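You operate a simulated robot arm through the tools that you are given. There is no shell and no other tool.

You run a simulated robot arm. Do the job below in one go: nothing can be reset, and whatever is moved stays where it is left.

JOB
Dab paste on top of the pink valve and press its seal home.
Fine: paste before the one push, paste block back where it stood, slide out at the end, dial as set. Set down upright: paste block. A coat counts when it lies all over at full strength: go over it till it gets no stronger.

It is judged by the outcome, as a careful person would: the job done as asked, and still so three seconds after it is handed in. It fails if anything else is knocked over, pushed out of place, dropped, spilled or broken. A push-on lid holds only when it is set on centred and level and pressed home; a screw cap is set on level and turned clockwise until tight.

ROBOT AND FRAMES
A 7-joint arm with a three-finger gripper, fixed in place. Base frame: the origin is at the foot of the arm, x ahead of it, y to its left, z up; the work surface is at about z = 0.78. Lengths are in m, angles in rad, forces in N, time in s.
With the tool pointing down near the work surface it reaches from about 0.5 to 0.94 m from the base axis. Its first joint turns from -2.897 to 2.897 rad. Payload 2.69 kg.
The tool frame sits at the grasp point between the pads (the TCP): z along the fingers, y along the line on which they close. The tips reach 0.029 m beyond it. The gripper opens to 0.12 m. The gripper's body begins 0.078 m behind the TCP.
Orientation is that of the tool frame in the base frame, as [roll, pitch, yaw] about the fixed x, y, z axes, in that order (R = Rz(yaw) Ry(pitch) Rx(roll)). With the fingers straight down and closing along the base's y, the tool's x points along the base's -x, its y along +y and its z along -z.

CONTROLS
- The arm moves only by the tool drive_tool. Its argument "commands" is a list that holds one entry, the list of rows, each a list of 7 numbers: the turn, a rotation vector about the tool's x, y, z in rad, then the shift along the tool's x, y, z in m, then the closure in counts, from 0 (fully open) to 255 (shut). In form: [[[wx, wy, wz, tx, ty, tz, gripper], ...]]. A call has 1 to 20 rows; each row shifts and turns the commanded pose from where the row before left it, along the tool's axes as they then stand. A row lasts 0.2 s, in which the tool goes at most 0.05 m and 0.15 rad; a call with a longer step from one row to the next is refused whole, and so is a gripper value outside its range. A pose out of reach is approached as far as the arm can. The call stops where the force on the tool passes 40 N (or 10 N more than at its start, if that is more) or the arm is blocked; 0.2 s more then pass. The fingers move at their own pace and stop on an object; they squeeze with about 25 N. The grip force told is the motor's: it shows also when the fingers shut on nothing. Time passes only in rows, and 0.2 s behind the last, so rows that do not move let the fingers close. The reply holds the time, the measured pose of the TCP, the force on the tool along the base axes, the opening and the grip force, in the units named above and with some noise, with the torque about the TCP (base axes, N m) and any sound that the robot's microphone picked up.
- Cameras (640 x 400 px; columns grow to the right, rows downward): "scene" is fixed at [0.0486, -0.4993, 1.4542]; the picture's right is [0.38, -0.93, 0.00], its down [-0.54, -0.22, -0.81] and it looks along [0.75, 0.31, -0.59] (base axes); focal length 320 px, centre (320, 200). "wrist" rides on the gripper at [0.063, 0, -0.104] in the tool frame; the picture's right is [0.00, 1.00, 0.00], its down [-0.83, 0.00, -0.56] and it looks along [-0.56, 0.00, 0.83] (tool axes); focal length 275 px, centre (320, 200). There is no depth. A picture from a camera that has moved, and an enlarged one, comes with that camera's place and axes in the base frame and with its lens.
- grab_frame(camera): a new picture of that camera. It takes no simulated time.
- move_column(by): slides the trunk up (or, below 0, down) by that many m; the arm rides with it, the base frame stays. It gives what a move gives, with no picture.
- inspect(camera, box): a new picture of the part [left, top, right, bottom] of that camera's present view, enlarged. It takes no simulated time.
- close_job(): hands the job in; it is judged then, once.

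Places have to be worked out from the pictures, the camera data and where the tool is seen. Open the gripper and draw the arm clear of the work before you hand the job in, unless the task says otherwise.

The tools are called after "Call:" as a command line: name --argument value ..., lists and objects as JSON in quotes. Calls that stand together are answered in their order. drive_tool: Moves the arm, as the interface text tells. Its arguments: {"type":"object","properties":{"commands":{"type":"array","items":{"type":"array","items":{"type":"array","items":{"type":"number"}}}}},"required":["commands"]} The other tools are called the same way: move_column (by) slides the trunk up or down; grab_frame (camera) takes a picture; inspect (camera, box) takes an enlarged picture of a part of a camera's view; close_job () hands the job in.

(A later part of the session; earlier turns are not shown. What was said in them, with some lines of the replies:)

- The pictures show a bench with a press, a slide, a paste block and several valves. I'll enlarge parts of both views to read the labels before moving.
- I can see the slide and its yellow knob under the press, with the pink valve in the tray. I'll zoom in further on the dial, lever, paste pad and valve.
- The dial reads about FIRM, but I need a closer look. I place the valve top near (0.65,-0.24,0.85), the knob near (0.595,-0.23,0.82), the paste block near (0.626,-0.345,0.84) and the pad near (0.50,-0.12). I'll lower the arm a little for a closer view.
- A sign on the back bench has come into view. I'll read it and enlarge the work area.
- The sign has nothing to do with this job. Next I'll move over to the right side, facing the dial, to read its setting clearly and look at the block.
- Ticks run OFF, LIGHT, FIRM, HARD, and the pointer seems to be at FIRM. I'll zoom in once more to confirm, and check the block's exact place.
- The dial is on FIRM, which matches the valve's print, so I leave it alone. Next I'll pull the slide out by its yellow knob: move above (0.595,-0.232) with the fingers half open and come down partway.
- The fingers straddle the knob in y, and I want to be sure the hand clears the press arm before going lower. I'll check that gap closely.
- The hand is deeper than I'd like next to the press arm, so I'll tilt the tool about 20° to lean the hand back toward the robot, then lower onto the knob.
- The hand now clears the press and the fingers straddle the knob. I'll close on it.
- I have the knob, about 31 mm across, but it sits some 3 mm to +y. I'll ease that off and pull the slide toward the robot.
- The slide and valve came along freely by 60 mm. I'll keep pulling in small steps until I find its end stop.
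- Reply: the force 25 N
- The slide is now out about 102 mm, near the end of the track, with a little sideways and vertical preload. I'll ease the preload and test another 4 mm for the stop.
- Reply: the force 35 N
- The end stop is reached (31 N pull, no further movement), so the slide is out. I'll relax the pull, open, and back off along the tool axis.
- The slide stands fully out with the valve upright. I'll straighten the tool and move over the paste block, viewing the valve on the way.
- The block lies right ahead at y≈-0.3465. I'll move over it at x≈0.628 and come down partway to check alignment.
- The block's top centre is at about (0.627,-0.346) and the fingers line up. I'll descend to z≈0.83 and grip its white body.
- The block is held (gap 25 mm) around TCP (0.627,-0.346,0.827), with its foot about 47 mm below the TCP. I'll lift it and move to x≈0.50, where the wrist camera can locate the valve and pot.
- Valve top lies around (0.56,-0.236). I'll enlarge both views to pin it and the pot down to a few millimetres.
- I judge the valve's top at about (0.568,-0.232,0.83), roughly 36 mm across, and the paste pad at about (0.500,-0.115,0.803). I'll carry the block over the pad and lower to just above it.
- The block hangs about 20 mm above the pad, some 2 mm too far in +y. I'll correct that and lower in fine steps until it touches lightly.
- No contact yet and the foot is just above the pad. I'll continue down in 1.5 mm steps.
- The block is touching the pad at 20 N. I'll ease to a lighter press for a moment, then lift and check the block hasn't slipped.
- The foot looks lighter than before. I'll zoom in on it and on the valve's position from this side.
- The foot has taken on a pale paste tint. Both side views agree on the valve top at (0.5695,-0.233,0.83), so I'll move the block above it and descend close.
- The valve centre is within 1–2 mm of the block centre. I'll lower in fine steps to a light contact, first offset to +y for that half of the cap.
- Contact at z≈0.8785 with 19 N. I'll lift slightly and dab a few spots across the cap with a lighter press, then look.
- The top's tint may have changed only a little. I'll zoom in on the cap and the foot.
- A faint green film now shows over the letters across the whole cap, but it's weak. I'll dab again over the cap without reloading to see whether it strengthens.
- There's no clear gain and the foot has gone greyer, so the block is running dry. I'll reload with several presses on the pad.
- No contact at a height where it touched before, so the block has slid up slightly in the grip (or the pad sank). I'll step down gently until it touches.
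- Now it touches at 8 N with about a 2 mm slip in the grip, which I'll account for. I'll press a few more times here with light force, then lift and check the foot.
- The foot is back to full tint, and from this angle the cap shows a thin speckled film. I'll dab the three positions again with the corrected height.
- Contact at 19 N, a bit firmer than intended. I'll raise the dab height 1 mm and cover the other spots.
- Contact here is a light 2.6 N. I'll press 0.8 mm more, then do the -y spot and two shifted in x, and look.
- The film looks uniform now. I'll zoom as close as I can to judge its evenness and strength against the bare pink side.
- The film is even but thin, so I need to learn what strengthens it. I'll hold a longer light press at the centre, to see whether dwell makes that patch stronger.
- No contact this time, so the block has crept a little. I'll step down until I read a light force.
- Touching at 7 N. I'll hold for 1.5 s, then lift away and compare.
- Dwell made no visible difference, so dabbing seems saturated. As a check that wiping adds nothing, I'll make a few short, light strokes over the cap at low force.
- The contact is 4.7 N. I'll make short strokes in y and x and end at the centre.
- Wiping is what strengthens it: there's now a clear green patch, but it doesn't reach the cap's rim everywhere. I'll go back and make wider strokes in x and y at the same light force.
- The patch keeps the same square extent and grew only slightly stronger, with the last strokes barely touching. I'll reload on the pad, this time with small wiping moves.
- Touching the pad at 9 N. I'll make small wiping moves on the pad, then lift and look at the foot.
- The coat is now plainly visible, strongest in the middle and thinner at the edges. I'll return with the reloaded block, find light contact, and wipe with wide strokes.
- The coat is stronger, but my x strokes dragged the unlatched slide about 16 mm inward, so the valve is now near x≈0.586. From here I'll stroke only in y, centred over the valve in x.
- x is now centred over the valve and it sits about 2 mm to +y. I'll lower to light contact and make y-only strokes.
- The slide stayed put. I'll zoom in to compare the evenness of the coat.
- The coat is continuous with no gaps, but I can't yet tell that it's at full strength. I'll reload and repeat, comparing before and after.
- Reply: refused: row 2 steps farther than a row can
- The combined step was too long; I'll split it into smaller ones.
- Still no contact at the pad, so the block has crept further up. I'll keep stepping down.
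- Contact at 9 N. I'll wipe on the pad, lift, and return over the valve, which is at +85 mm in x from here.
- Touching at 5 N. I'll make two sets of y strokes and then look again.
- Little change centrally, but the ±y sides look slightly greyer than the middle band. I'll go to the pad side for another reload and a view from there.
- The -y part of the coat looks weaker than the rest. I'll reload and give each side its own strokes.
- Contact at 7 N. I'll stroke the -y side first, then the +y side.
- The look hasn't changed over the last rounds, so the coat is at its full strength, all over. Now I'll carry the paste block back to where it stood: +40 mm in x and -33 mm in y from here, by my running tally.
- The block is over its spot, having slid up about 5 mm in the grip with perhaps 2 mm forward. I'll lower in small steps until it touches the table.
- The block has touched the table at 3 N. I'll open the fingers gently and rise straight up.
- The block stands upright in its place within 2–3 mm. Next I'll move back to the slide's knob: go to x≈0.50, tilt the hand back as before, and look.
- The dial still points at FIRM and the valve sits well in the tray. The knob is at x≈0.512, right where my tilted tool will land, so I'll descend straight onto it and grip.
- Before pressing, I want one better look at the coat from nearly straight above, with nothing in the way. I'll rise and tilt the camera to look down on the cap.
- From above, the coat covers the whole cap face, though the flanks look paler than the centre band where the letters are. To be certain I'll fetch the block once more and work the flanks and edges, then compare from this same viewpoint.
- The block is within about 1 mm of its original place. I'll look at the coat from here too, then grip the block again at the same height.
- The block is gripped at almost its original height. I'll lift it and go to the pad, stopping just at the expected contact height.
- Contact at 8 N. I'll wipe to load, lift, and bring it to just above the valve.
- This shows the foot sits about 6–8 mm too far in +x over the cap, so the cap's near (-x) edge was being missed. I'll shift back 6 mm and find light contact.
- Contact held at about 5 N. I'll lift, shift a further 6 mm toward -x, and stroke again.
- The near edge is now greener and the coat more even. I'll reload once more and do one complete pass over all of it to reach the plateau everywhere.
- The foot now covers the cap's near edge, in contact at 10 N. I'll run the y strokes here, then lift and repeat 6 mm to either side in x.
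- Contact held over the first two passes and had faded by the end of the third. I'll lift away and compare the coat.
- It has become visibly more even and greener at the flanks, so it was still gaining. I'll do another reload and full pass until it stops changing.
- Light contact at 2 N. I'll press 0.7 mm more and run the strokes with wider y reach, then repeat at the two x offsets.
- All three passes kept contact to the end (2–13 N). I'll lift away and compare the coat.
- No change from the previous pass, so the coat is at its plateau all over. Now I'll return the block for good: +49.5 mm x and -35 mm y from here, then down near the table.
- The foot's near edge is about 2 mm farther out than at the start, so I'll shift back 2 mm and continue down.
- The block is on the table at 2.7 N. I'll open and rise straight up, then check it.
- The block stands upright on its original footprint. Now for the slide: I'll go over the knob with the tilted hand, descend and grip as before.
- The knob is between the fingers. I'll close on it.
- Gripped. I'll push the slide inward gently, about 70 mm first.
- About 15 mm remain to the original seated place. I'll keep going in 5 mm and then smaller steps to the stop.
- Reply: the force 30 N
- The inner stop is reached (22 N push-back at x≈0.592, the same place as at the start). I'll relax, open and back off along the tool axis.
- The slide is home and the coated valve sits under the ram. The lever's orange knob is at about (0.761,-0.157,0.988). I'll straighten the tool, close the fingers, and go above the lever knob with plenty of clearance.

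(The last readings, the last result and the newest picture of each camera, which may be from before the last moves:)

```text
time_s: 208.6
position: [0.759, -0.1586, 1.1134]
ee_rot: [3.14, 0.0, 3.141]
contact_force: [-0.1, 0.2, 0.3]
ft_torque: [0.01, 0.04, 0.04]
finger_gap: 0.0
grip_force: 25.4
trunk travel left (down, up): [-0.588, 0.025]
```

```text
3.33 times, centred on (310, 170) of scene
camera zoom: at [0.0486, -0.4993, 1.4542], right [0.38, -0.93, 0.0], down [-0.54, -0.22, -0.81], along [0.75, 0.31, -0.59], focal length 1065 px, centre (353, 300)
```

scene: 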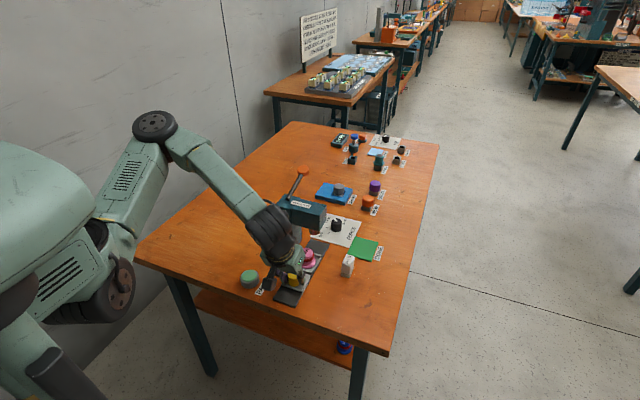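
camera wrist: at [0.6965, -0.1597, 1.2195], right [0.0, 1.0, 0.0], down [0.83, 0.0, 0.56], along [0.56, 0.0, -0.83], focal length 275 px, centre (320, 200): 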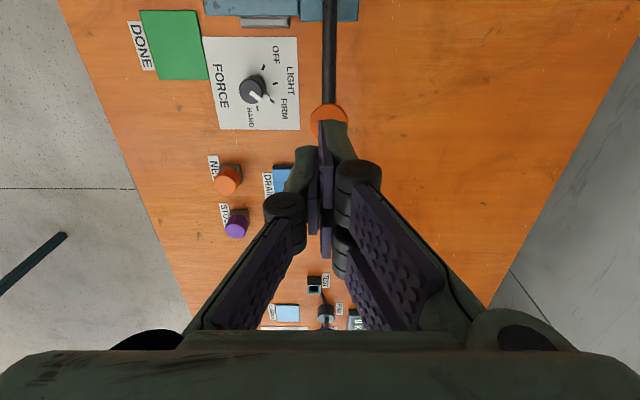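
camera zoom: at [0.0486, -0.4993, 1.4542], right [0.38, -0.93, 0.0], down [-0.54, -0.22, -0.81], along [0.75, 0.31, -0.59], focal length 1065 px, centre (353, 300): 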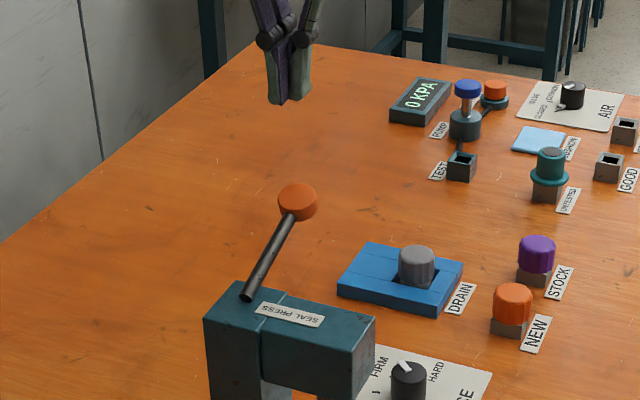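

The knob centre appears at about (0.768,-0.153). I'll shift +9 mm x and +5 mm y and descend to just above it.

Call:
drive_tool --commands '[[[0, 0, 0, -0.009, 0.005, 0, 255], [0, 0, 0, 0, 0, 0.035, 255], [0, 0, 0, 0, 0, 0.025, 255], [0, 0, 0, 0, 0, 0, 255]]]'

Call:
inspect --camera "wrist" --box '[250, 60, 390, 240]'

Call:
inspect --camera "scene" --box '[270, 120, 340, 210]'

```text
time_s: 209.6
position: [0.769, -0.1538, 1.0551]
ee_rot: [3.141, 0.0, 3.141]
contact_force: [1.1, 0.2, -0.4]
ft_torque: [0.0, 0.02, -0.01]
finger_gap: 0.0
grip_force: 25.1
trunk travel left (down, up): [-0.588, 0.025]
```

```text
2.22 times, centred on (320, 150) of wrist
camera zoom: at [0.7065, -0.1544, 1.1599], right [0.0, 1.0, 0.0], down [0.83, 0.0, 0.56], along [0.56, 0.0, -0.83], focal length 612 px, centre (320, 311)
```

zoom: 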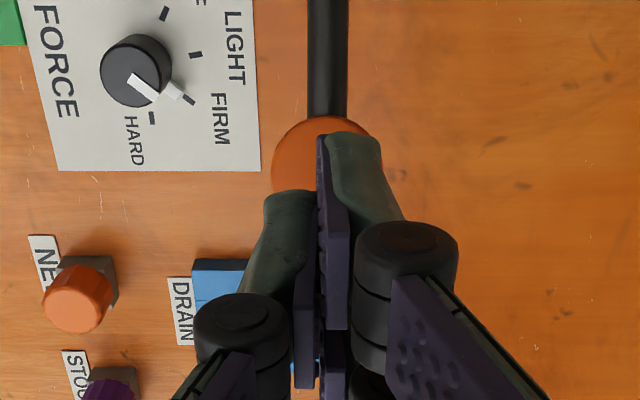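

```text
4.44 times, centred on (305, 165) of scene
camera zoom: at [0.0486, -0.4993, 1.4542], right [0.38, -0.93, 0.0], down [-0.54, -0.22, -0.81], along [0.75, 0.31, -0.59], focal length 1420 px, centre (387, 356)
```

zoom: 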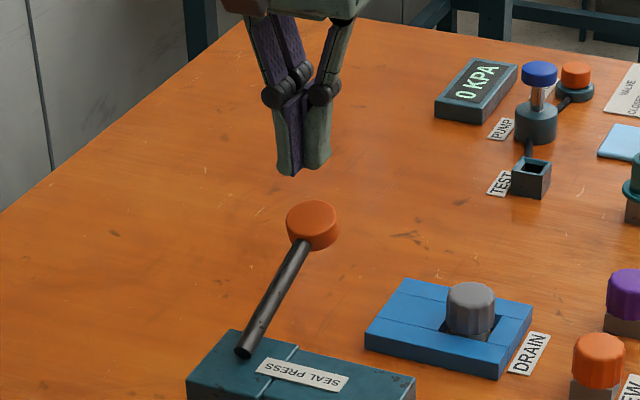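

The fingers are centred over the lever knob and the dial still reads FIRM. I'll press straight down in one continuous push, in small steps.

Call:
drive_tool --commands '[[[0, 0, 0, 0, 0, 0.01, 255], [0, 0, 0, 0, 0, 0.008, 255], [0, 0, 0, 0, 0, 0.006, 255], [0, 0, 0, 0, 0, 0.006, 255], [0, 0, 0, 0, 0, 0.006, 255], [0, 0, 0, 0, 0, 0, 255]]]'

Call:
inspect --camera "scene" --box '[270, 120, 340, 250]'

```text
time_s: 211.0
position: [0.7681, -0.1543, 1.019]
ee_rot: [-3.141, 0.001, 3.141]
contact_force: [-0.1, 0.8, 0.5]
ft_torque: [0.0, 0.0, 0.01]
finger_gap: 0.0003
grip_force: 25.2
trunk travel left (down, up): [-0.588, 0.025]
```

```text
3.08 times, centred on (305, 185) of scene
camera zoom: at [0.0486, -0.4993, 1.4542], right [0.38, -0.93, 0.0], down [-0.54, -0.22, -0.81], along [0.75, 0.31, -0.59], focal length 983 px, centre (366, 246)
```

zoom: 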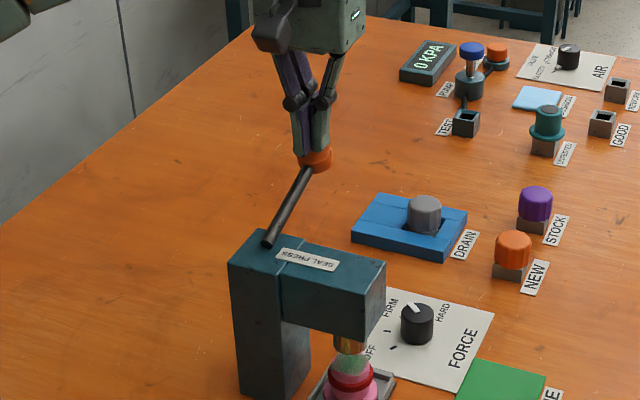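

The tips are at the knob's top with almost no force yet. I'll keep pressing down.

Call:
drive_tool --commands '[[[0, 0, 0, 0, 0, 0.005, 255], [0, 0, 0, 0, 0, 0.005, 255], [0, 0, 0, 0, 0, 0.005, 255], [0, 0, 0, 0, 0, 0, 255]]]'

Call:
inspect --camera "scene" --box '[270, 120, 340, 250]'

```text
time_s: 212.0
position: [0.7686, -0.1555, 1.0052]
ee_rot: [-3.141, 0.0, -3.141]
contact_force: [-1.1, -0.3, -0.6]
ft_torque: [-0.03, 0.0, 0.02]
finger_gap: 0.0
grip_force: 25.0
trunk travel left (down, up): [-0.588, 0.025]
```

```text
3.08 times, centred on (305, 185) of scene
camera zoom: at [0.0486, -0.4993, 1.4542], right [0.38, -0.93, 0.0], down [-0.54, -0.22, -0.81], along [0.75, 0.31, -0.59], focal length 983 px, centre (366, 246)
```

zoom: 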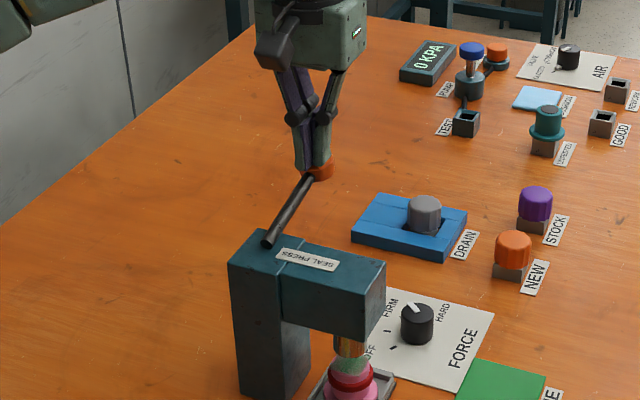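

The lever is now following the fingers down with little resistance. I'll continue the same push.

Call:
drive_tool --commands '[[[0, 0, 0, -0.001, 0, 0.006, 255], [0, 0, 0, -0.001, 0, 0.006, 255], [0, 0, 0, -0.001, 0, 0.006, 255], [0, 0, 0, 0, 0, 0, 255]]]'

Call:
inspect --camera "scene" --box '[270, 140, 340, 270]'

```text
time_s: 213.0
position: [0.7701, -0.1533, 0.9868]
ee_rot: [3.141, -0.002, -3.139]
contact_force: [0.5, 0.2, 1.4]
ft_torque: [-0.04, -0.04, 0.03]
finger_gap: 0.0
grip_force: 24.7
trunk travel left (down, up): [-0.588, 0.025]
```

```text
3.08 times, centred on (305, 205) of scene
camera zoom: at [0.0486, -0.4993, 1.4542], right [0.38, -0.93, 0.0], down [-0.54, -0.22, -0.81], along [0.75, 0.31, -0.59], focal length 983 px, centre (366, 185)
```

zoom: 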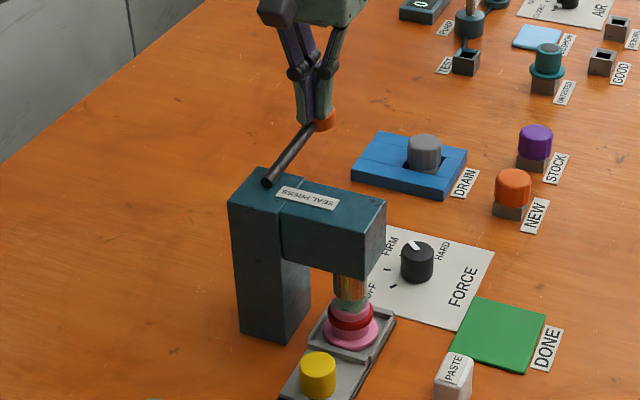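

The lever is coming down and the ram is lowering toward the cap. I'll continue the push.

Call:
drive_tool --commands '[[[0, 0, 0, 0, 0, 0.005, 255], [0, 0, 0, 0, 0, 0.005, 255], [0, 0, 0, 0, 0, 0, 255]]]'

Call:
inspect --camera "scene" --box '[270, 140, 340, 270]'

```text
time_s: 213.8
position: [0.7703, -0.1549, 0.9766]
ee_rot: [-3.139, 0.002, 3.14]
contact_force: [0.1, -0.3, 0.6]
ft_torque: [0.04, 0.01, 0.02]
finger_gap: 0.0
grip_force: 25.0
trunk travel left (down, up): [-0.588, 0.025]
```

```text
3.08 times, centred on (305, 205) of scene
camera zoom: at [0.0486, -0.4993, 1.4542], right [0.38, -0.93, 0.0], down [-0.54, -0.22, -0.81], along [0.75, 0.31, -0.59], focal length 983 px, centre (366, 185)
```

zoom: 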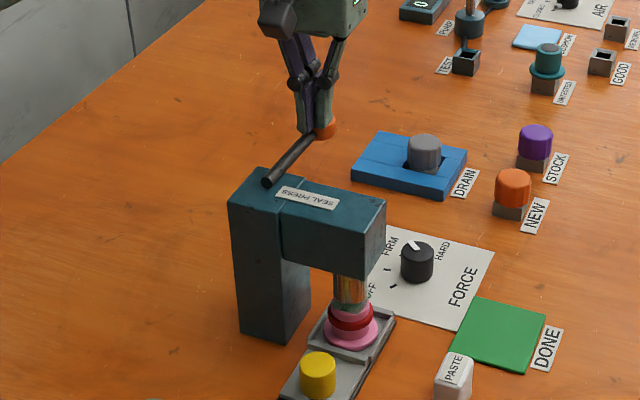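

Call:
drive_tool --commands '[[[0, 0, 0, 0, 0, 0.004, 255], [0, 0, 0, 0, 0, 0.004, 255], [0, 0, 0, 0, 0, 0.004, 255], [0, 0, 0, 0, 0, 0, 255]]]'

Call:
inspect --camera "scene" --box '[270, 140, 340, 270]'

```text
time_s: 214.8
position: [0.771, -0.1534, 0.9656]
ee_rot: [3.141, 0.0, 3.14]
contact_force: [-0.8, 0.2, 0.2]
ft_torque: [-0.01, 0.0, 0.01]
finger_gap: 0.0
grip_force: 24.6
trunk travel left (down, up): [-0.588, 0.025]
```

```text
3.08 times, centred on (305, 205) of scene
camera zoom: at [0.0486, -0.4993, 1.4542], right [0.38, -0.93, 0.0], down [-0.54, -0.22, -0.81], along [0.75, 0.31, -0.59], focal length 983 px, centre (366, 185)
```

zoom: 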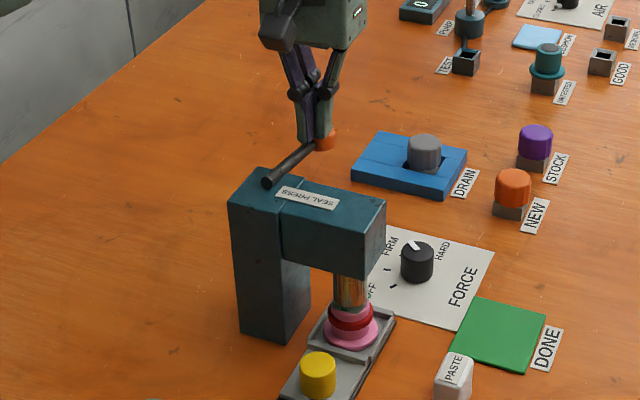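

The lever still moves freely under the fingers. I'll continue down.

Call:
drive_tool --commands '[[[0, 0, 0, 0, 0, 0.004, 255], [0, 0, 0, 0, 0, 0.004, 255], [0, 0, 0, 0, 0, 0.004, 255], [0, 0, 0, 0, 0, 0.004, 255], [0, 0, 0, 0, 0, 0, 255]]]'

Call:
inspect --camera "scene" --box '[270, 140, 340, 270]'

Call:
inspect --camera "wrist" --box '[220, 0, 420, 200]'

```text
time_s: 216.0
position: [0.7714, -0.155, 0.9524]
ee_rot: [-3.14, 0.006, 3.141]
contact_force: [11.8, -4.8, 32.5]
ft_torque: [0.02, 0.44, -0.02]
finger_gap: 0.0
grip_force: 25.0
trunk travel left (down, up): [-0.588, 0.025]
```

```text
3.08 times, centred on (305, 205) of scene
camera zoom: at [0.0486, -0.4993, 1.4542], right [0.38, -0.93, 0.0], down [-0.54, -0.22, -0.81], along [0.75, 0.31, -0.59], focal length 983 px, centre (366, 185)
```

zoom: 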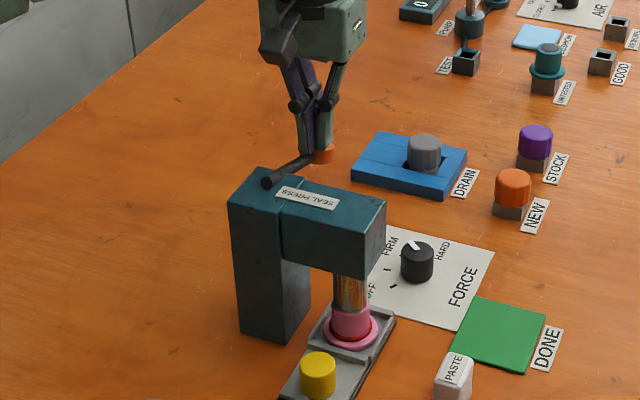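

```text
2.00 times, centred on (320, 100) of wrist
camera zoom: at [0.7076, -0.1562, 1.0568], right [0.0, 1.0, 0.0], down [0.83, 0.01, 0.56], along [0.56, 0.0, -0.83], focal length 551 px, centre (320, 400)
```

zoom: 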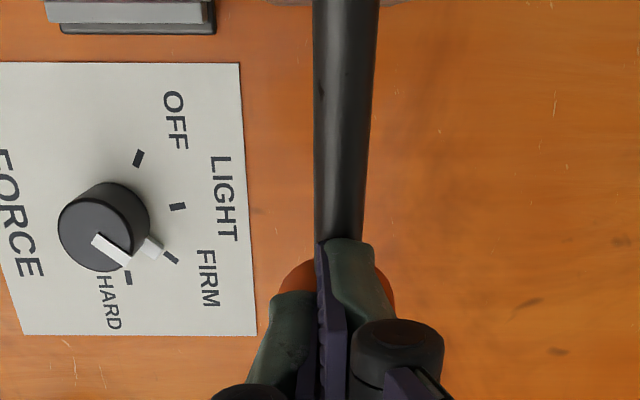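

Force rose to 32 N and the red seal has moved down the valve. I'll zoom in on it while holding the lever.

Call:
inspect --camera "scene" --box '[295, 225, 330, 260]'

```text
11.43 times, centred on (312, 242) of scene
camera zoom: at [0.0486, -0.4993, 1.4542], right [0.38, -0.93, 0.0], down [-0.54, -0.22, -0.81], along [0.75, 0.31, -0.59], focal length 3652 px, centre (406, -286)
```

zoom: 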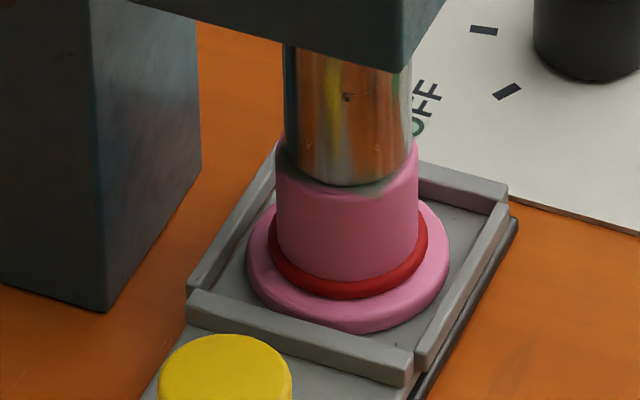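

The seal sits down at the flange. I'll press 1.5 mm further to confirm it's at the hard bottom, without letting up.

Call:
drive_tool --commands '[[[0, 0, 0, 0, 0, 0.0007, 255], [0, 0, 0, 0, 0, 0.0005, 255], [0, 0, 0, 0, 0, 0, 255]]]'

Call:
inspect --camera "scene" --box '[295, 225, 330, 260]'

```text
time_s: 216.6
position: [0.7699, -0.1544, 0.9521]
ee_rot: [-3.135, 0.011, -3.141]
contact_force: [0.1, 1.0, 16.9]
ft_torque: [0.11, 0.36, -0.06]
finger_gap: 0.0
grip_force: 24.9
trunk travel left (down, up): [-0.588, 0.025]
stopped in row 2: the force on the tool passed its limit at 46 N (the readings are from after the stop); the commanded pose is now the measured one
```

```text
11.43 times, centred on (312, 242) of scene
camera zoom: at [0.0486, -0.4993, 1.4542], right [0.38, -0.93, 0.0], down [-0.54, -0.22, -0.81], along [0.75, 0.31, -0.59], focal length 3652 px, centre (406, -286)
```

zoom: 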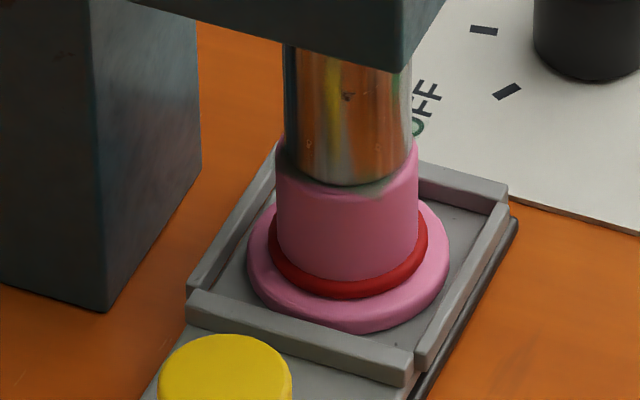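

The press is at its hard bottom (46 N, no further movement), so the seal is home. Now I'll rise slowly and see whether the lever returns by itself.

Call:
drive_tool --commands '[[[0, 0, 0, 0, 0, -0.005, 255], [0, 0, 0, 0, 0, -0.006, 255], [0, 0, 0, 0.001, 0, -0.008, 255], [0, 0, 0, 0.001, 0, -0.01, 255], [0, 0, 0, 0.001, 0, -0.012, 255], [0, 0, 0, 0, 0, -0.015, 255], [0, 0, 0, 0, 0, -0.02, 255], [0, 0, 0, 0, 0, -0.03, 255], [0, 0, 0, 0, 0, -0.03, 255], [0, 0, 0, 0, 0, 0, 255]]]'

Call:
inspect --camera "scene" --box '[250, 120, 370, 270]'

Call:
inspect --camera "scene" --box '[295, 225, 330, 260]'

```text
time_s: 218.8
position: [0.7679, -0.1541, 1.0866]
ee_rot: [-3.137, 0.005, -3.141]
contact_force: [0.7, 0.1, -0.2]
ft_torque: [-0.01, 0.0, -0.04]
finger_gap: 0.0
grip_force: 24.7
trunk travel left (down, up): [-0.588, 0.025]
```

```text
2.67 times, centred on (310, 195) of scene
camera zoom: at [0.0486, -0.4993, 1.4542], right [0.38, -0.93, 0.0], down [-0.54, -0.22, -0.81], along [0.75, 0.31, -0.59], focal length 852 px, centre (347, 213)
```

zoom: 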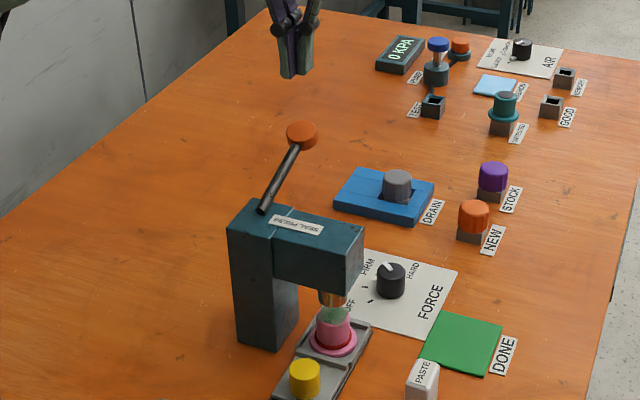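

```text
11.43 times, centred on (312, 242) of scene
camera zoom: at [0.0486, -0.4993, 1.4542], right [0.38, -0.93, 0.0], down [-0.54, -0.22, -0.81], along [0.75, 0.31, -0.59], focal length 3652 px, centre (406, -286)
```

zoom: 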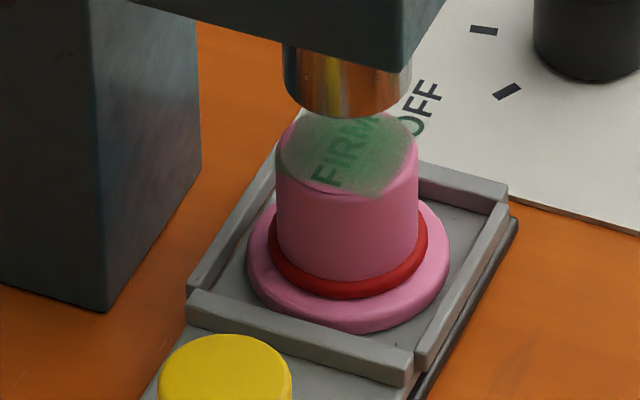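

The lever sprang back, the ram is clear, the seal is home and the coat is intact. Now I'll go back to the slide knob to pull it out: return over it, tilt, and open.

Call:
drive_tool --commands '[[[0, 0, 0, 0.0417, -0.0149, 0, 255], [0, 0, 0, 0.0417, -0.0149, 0, 200], [0, 0, 0, 0.0417, -0.0149, 0, 110], [0, 0, 0, 0.0417, -0.0149, 0, 110], [0, 0, 0, 0.0417, -0.0149, 0, 110], [0, -0.12, 0, 0, 0, 0, 110], [0, -0.12, 0, 0, 0, 0, 110], [0, -0.11, 0, 0, 0, 0, 110], [0, 0, 0, 0.0095, 0, 0.026, 110], [0, 0, 0, 0.0095, 0, 0.026, 110], [0, 0, 0, 0, 0, 0, 110]]]'

Call:
grab_frame --camera "wrist"

```text
time_s: 221.2
position: [0.5597, -0.2292, 1.0299]
ee_rot: [-3.136, 0.357, -3.14]
contact_force: [0.0, 0.2, 0.4]
ft_torque: [0.0, 0.02, 0.02]
finger_gap: 0.0683
grip_force: 0.0
trunk travel left (down, up): [-0.588, 0.025]
```

```text
taken
camera wrist: at [0.4646, -0.2313, 1.1055], right [0.0, 1.0, -0.01], down [0.58, 0.01, 0.81], along [0.81, 0.0, -0.58], focal length 275 px, centre (320, 200)
```

wrist: 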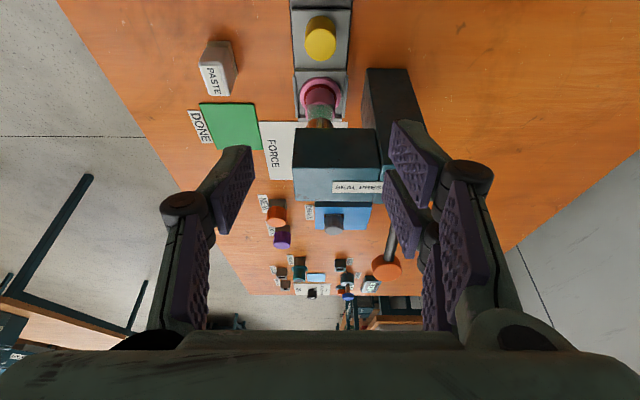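

I'm back above the knob and aligned. I'll descend along the path I left by and grip.

Call:
drive_tool --commands '[[[0, 0, 0, 0.02, 0, 0.04, 110], [0, 0, 0, 0.02, 0, 0.04, 110], [0, 0, 0, 0, 0, 0.045, 110], [0, 0, 0, 0, 0, 0.045, 110], [0, 0, 0, 0, 0, 0.03, 110], [0, 0, 0, 0, 0, 0, 110]]]'

Call:
grab_frame --camera "wrist"

```text
time_s: 222.6
position: [0.5931, -0.2296, 0.8275]
ee_rot: [-3.136, 0.356, -3.14]
contact_force: [0.1, -0.9, -0.5]
ft_torque: [0.04, 0.04, 0.01]
finger_gap: 0.0684
grip_force: 0.0
trunk travel left (down, up): [-0.588, 0.025]
```

```text
taken
camera wrist: at [0.4984, -0.2322, 0.9056], right [0.0, 1.0, -0.01], down [0.59, 0.01, 0.81], along [0.81, 0.0, -0.59], focal length 275 px, centre (320, 200)
```

wrist: 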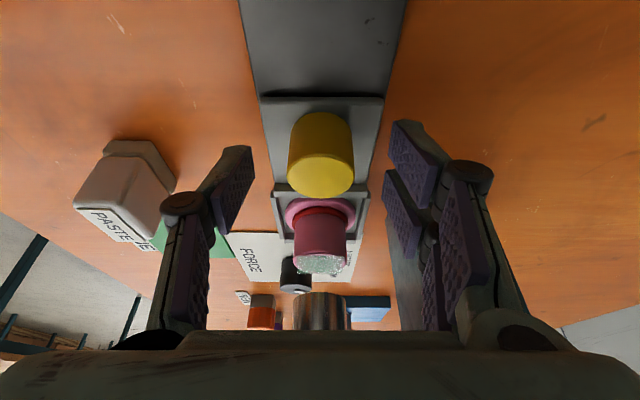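

Aligned with the knob. I'll shift back 2 mm, close, and then pull.

Call:
drive_tool --commands '[[[0, 0, 0, 0.002, 0, -0.0007, 110], [0, 0, 0, 0, 0, 0, 230], [0, 0, 0, 0, 0, 0, 230], [0, 0, 0, 0, 0, 0, 230], [0, 0, 0, 0, 0, 0, 230], [0, 0, 0, 0, 0, 0, 230]]]'

Call:
drive_tool --commands '[[[0, 0, 0, 0.0047, 0, -0.0017, 230], [0, 0, 0, 0.0094, 0, -0.0035, 230], [0, 0, 0, 0.0094, 0, -0.0035, 230], [0, 0, 0, 0.0094, 0, -0.0035, 230], [0, 0, 0, 0.0094, 0, -0.0035, 230], [0, 0, 0, 0.0094, 0, -0.0035, 230], [0, 0, 0, 0.0094, 0, -0.0035, 230], [0, 0, 0, 0.0094, 0, -0.0035, 230], [0, 0, 0, 0, 0, 0, 230]]]'

```text
time_s: 224.0
position: [0.5903, -0.2293, 0.8293]
ee_rot: [-3.137, 0.356, -3.139]
contact_force: [-0.8, -4.2, 0.4]
ft_torque: [-0.11, -0.05, -0.05]
finger_gap: 0.0318
grip_force: 43.7
trunk travel left (down, up): [-0.588, 0.025]
```

```text
time_s: 226.0
position: [0.5137, -0.2302, 0.8287]
ee_rot: [-3.134, 0.36, -3.14]
contact_force: [2.1, -9.4, 26.9]
ft_torque: [-0.18, -0.51, -0.06]
finger_gap: 0.0317
grip_force: 45.0
trunk travel left (down, up): [-0.588, 0.025]
```

The slide follows, but a downward bias has built up (27 N). I'll ease upward by 2.5 mm and continue the pull to the stop.

Call:
drive_tool --commands '[[[0, 0, 0, -0.0009, -0.001, -0.0024, 230], [0, 0, 0, 0.0093, 0, -0.0038, 230], [0, 0, 0, 0.0093, 0, -0.0038, 230], [0, 0, 0, 0.0037, 0, -0.0015, 230], [0, 0, 0, 0, 0, 0, 230]]]'

```text
time_s: 227.2
position: [0.4896, -0.2311, 0.8288]
ee_rot: [-3.142, 0.349, -3.139]
contact_force: [0.0, -2.7, -33.3]
ft_torque: [-0.06, -0.01, 0.04]
finger_gap: 0.0316
grip_force: 45.4
trunk travel left (down, up): [-0.588, 0.025]
```

Now there's an upward pull; I'll lower by 1.3 mm and take the last few millimetres to the stop.

Call:
drive_tool --commands '[[[0, 0, 0, 0.0005, 0, 0.0013, 230], [0, 0, 0, 0.0019, 0, -0.0007, 230], [0, 0, 0, 0.0019, 0, -0.0007, 230], [0, 0, 0, 0, 0, 0, 230]]]'

```text
time_s: 228.2
position: [0.4893, -0.2303, 0.8309]
ee_rot: [-3.138, 0.359, -3.139]
contact_force: [14.4, 12.0, -18.2]
ft_torque: [0.27, -0.28, 0.16]
finger_gap: 0.0317
grip_force: 45.9
trunk travel left (down, up): [-0.588, 0.025]
```

It's at the outer stop (x≈0.489, the same as the first time). I'll relax the forces, open, and retreat along the tool axis.

Call:
drive_tool --commands '[[[0, 0, 0, -0.0008, 0.001, 0.0018, 230], [0, 0, 0, 0, 0, 0, 230]]]'

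Call:
drive_tool --commands '[[[0, 0, 0, 0, 0, 0, 120], [0, 0, 0, 0, 0, 0, 120], [0, 0, 0, 0, 0, 0, 120], [0, 0, 0, 0, 0, 0, 120], [0, 0, 0, -0.005, 0, -0.03, 120], [0, 0, 0, -0.01, 0, -0.045, 120], [0, 0, 0, -0.015, 0, -0.045, 120], [0, 0, 0, -0.02, 0, -0.04, 120], [0, 0, 0, 0, 0, 0, 120]]]'

Call:
grab_frame --camera "wrist"

Call:
inspect --camera "scene" --box '[230, 190, 370, 310]'

```text
time_s: 228.8
position: [0.4872, -0.2307, 0.8311]
ee_rot: [-3.134, 0.358, -3.139]
contact_force: [4.9, 7.8, 8.8]
ft_torque: [0.18, 0.59, -0.15]
finger_gap: 0.0312
grip_force: 45.1
trunk travel left (down, up): [-0.588, 0.025]
```

```text
time_s: 230.8
position: [0.4788, -0.2269, 0.9968]
ee_rot: [-3.136, 0.357, -3.139]
contact_force: [-0.8, 0.4, 0.4]
ft_torque: [-0.02, 0.03, -0.02]
finger_gap: 0.0631
grip_force: 0.0
trunk travel left (down, up): [-0.588, 0.025]
```

```text
taken
camera wrist: at [0.3841, -0.2291, 1.0733], right [0.0, 1.0, -0.01], down [0.59, 0.01, 0.81], along [0.81, 0.0, -0.59], focal length 275 px, centre (320, 200)
```

wrist: 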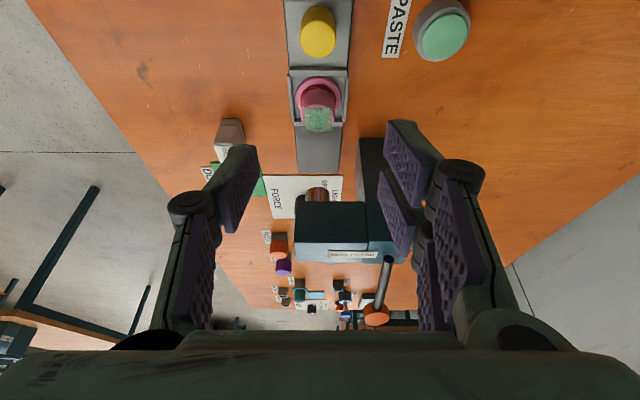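

```text
3.33 times, centred on (300, 250) of scene
camera zoom: at [0.0486, -0.4993, 1.4542], right [0.38, -0.93, 0.0], down [-0.54, -0.22, -0.81], along [0.75, 0.31, -0.59], focal length 1065 px, centre (387, 33)
```

zoom: 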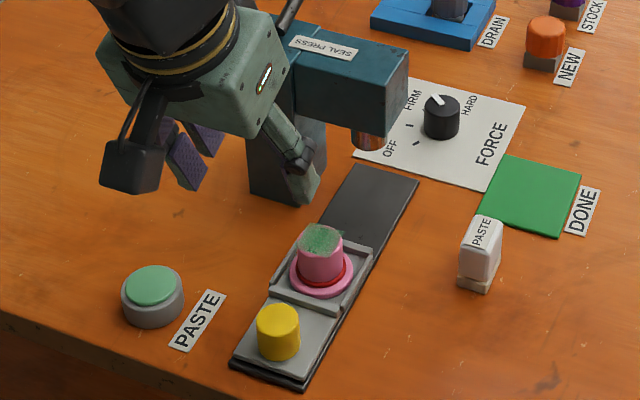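

The slide is fully out, the same as after the first pull, with the valve upright and the seal down. I'll straighten and raise the arm to its starting area, open, and do a final check.

Call:
drive_tool --commands '[[[0, 0.12, 0, 0, 0, 0, 60], [0, 0.12, 0, 0, 0, 0, 0], [0, 0.11, 0, 0, 0, 0, 0], [0, 0, 0, 0, -0.02, -0.045, 0], [0, 0, 0, 0, -0.03, -0.04, 0], [0, 0, 0, 0, -0.03, -0.04, 0], [0, 0, 0, 0, 0, -0.03, 0], [0, 0, 0, 0, 0, 0, 0]]]'

Call:
grab_frame --camera "scene"

Call:
inspect --camera "scene" --box '[285, 245, 325, 285]'

Call:
inspect --camera "scene" --box '[310, 205, 370, 285]'

Call:
grab_frame --camera "wrist"

```text
time_s: 232.6
position: [0.4768, -0.3077, 1.1517]
ee_rot: [-3.137, 0.006, -3.141]
contact_force: [-0.4, 0.1, 0.1]
ft_torque: [0.0, 0.02, 0.0]
finger_gap: 0.1199
grip_force: 0.1
trunk travel left (down, up): [-0.588, 0.025]
```

```text
taken
```

scene: 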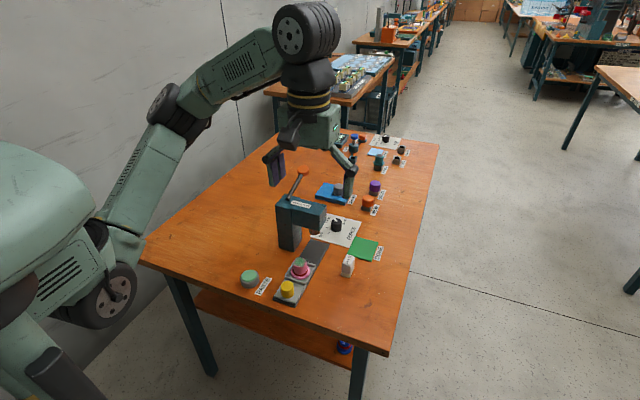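

```text
10.00 times, centred on (305, 265) of scene
camera zoom: at [0.0486, -0.4993, 1.4542], right [0.38, -0.93, 0.0], down [-0.54, -0.22, -0.81], along [0.75, 0.31, -0.59], focal length 3195 px, centre (470, -450)
```

zoom: 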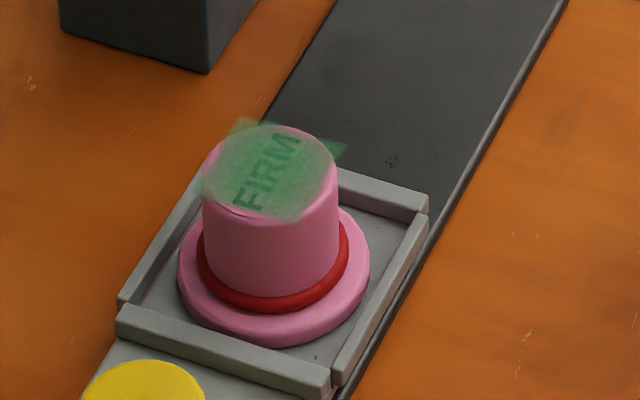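

```text
5.00 times, centred on (340, 245) of scene
camera zoom: at [0.0486, -0.4993, 1.4542], right [0.38, -0.93, 0.0], down [-0.54, -0.22, -0.81], along [0.75, 0.31, -0.59], focal length 1598 px, centre (220, -25)
```

zoom: 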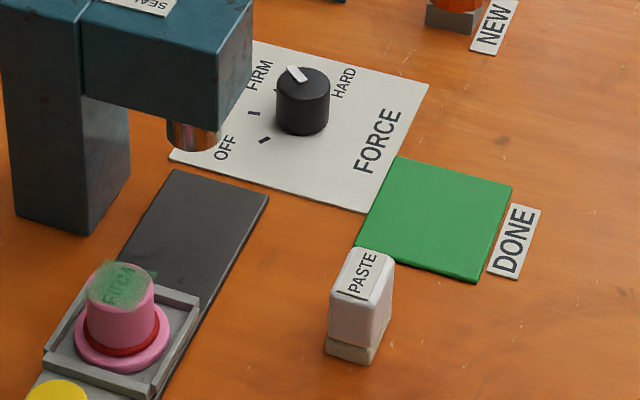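

```text
taken
camera wrist: at [0.4146, -0.3097, 1.2562], right [0.0, 1.0, 0.0], down [0.83, 0.01, 0.56], along [0.56, 0.0, -0.83], focal length 275 px, centre (320, 200)
```

wrist: 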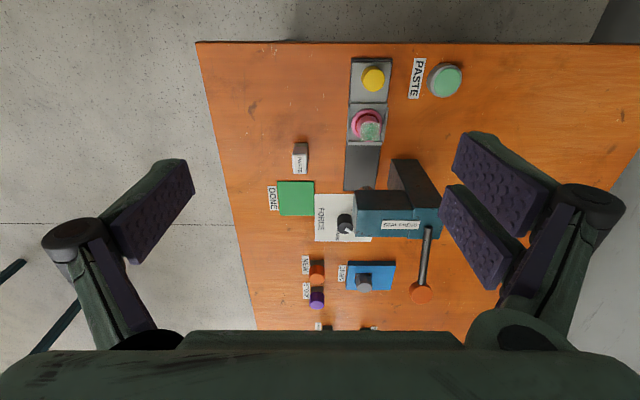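

The coat lies over the cap, the seal is home and the slide is out. The paste block stands upright in its place, the dial is untouched on FIRM, nothing else is disturbed, and the arm is clear with the gripper open. I'm handing the job in.

Call:
close_job

```text
The job is handed in.
```

The job is done and handed in: the pink valve is coated on top and its seal is pressed home.

- **Paste:** I dabbed and wiped the valve top, reloading the block from the paste pad, until it got no stronger. The last two full passes looked the same, so I judged the coat complete by eye.
- **Press:** I made one lever push after the coating, down to the hard stop (46 N on the lever). The red seal now sits at the flange and the lever sprang back on its own.
- **Paste block:** it stands upright within about 2 mm of where it started.
- **Slide:** it is out at its end stop with the valve upright in the tray.
- **Dial:** I never touched it; it still reads FIRM, which matches the valve's print.

My first wiping strokes dragged the slide in by about 16 mm. It did no harm, and the slide was later pushed fully home for the press and pulled fully out again. Nothing else was disturbed, and the arm is clear with the gripper open.
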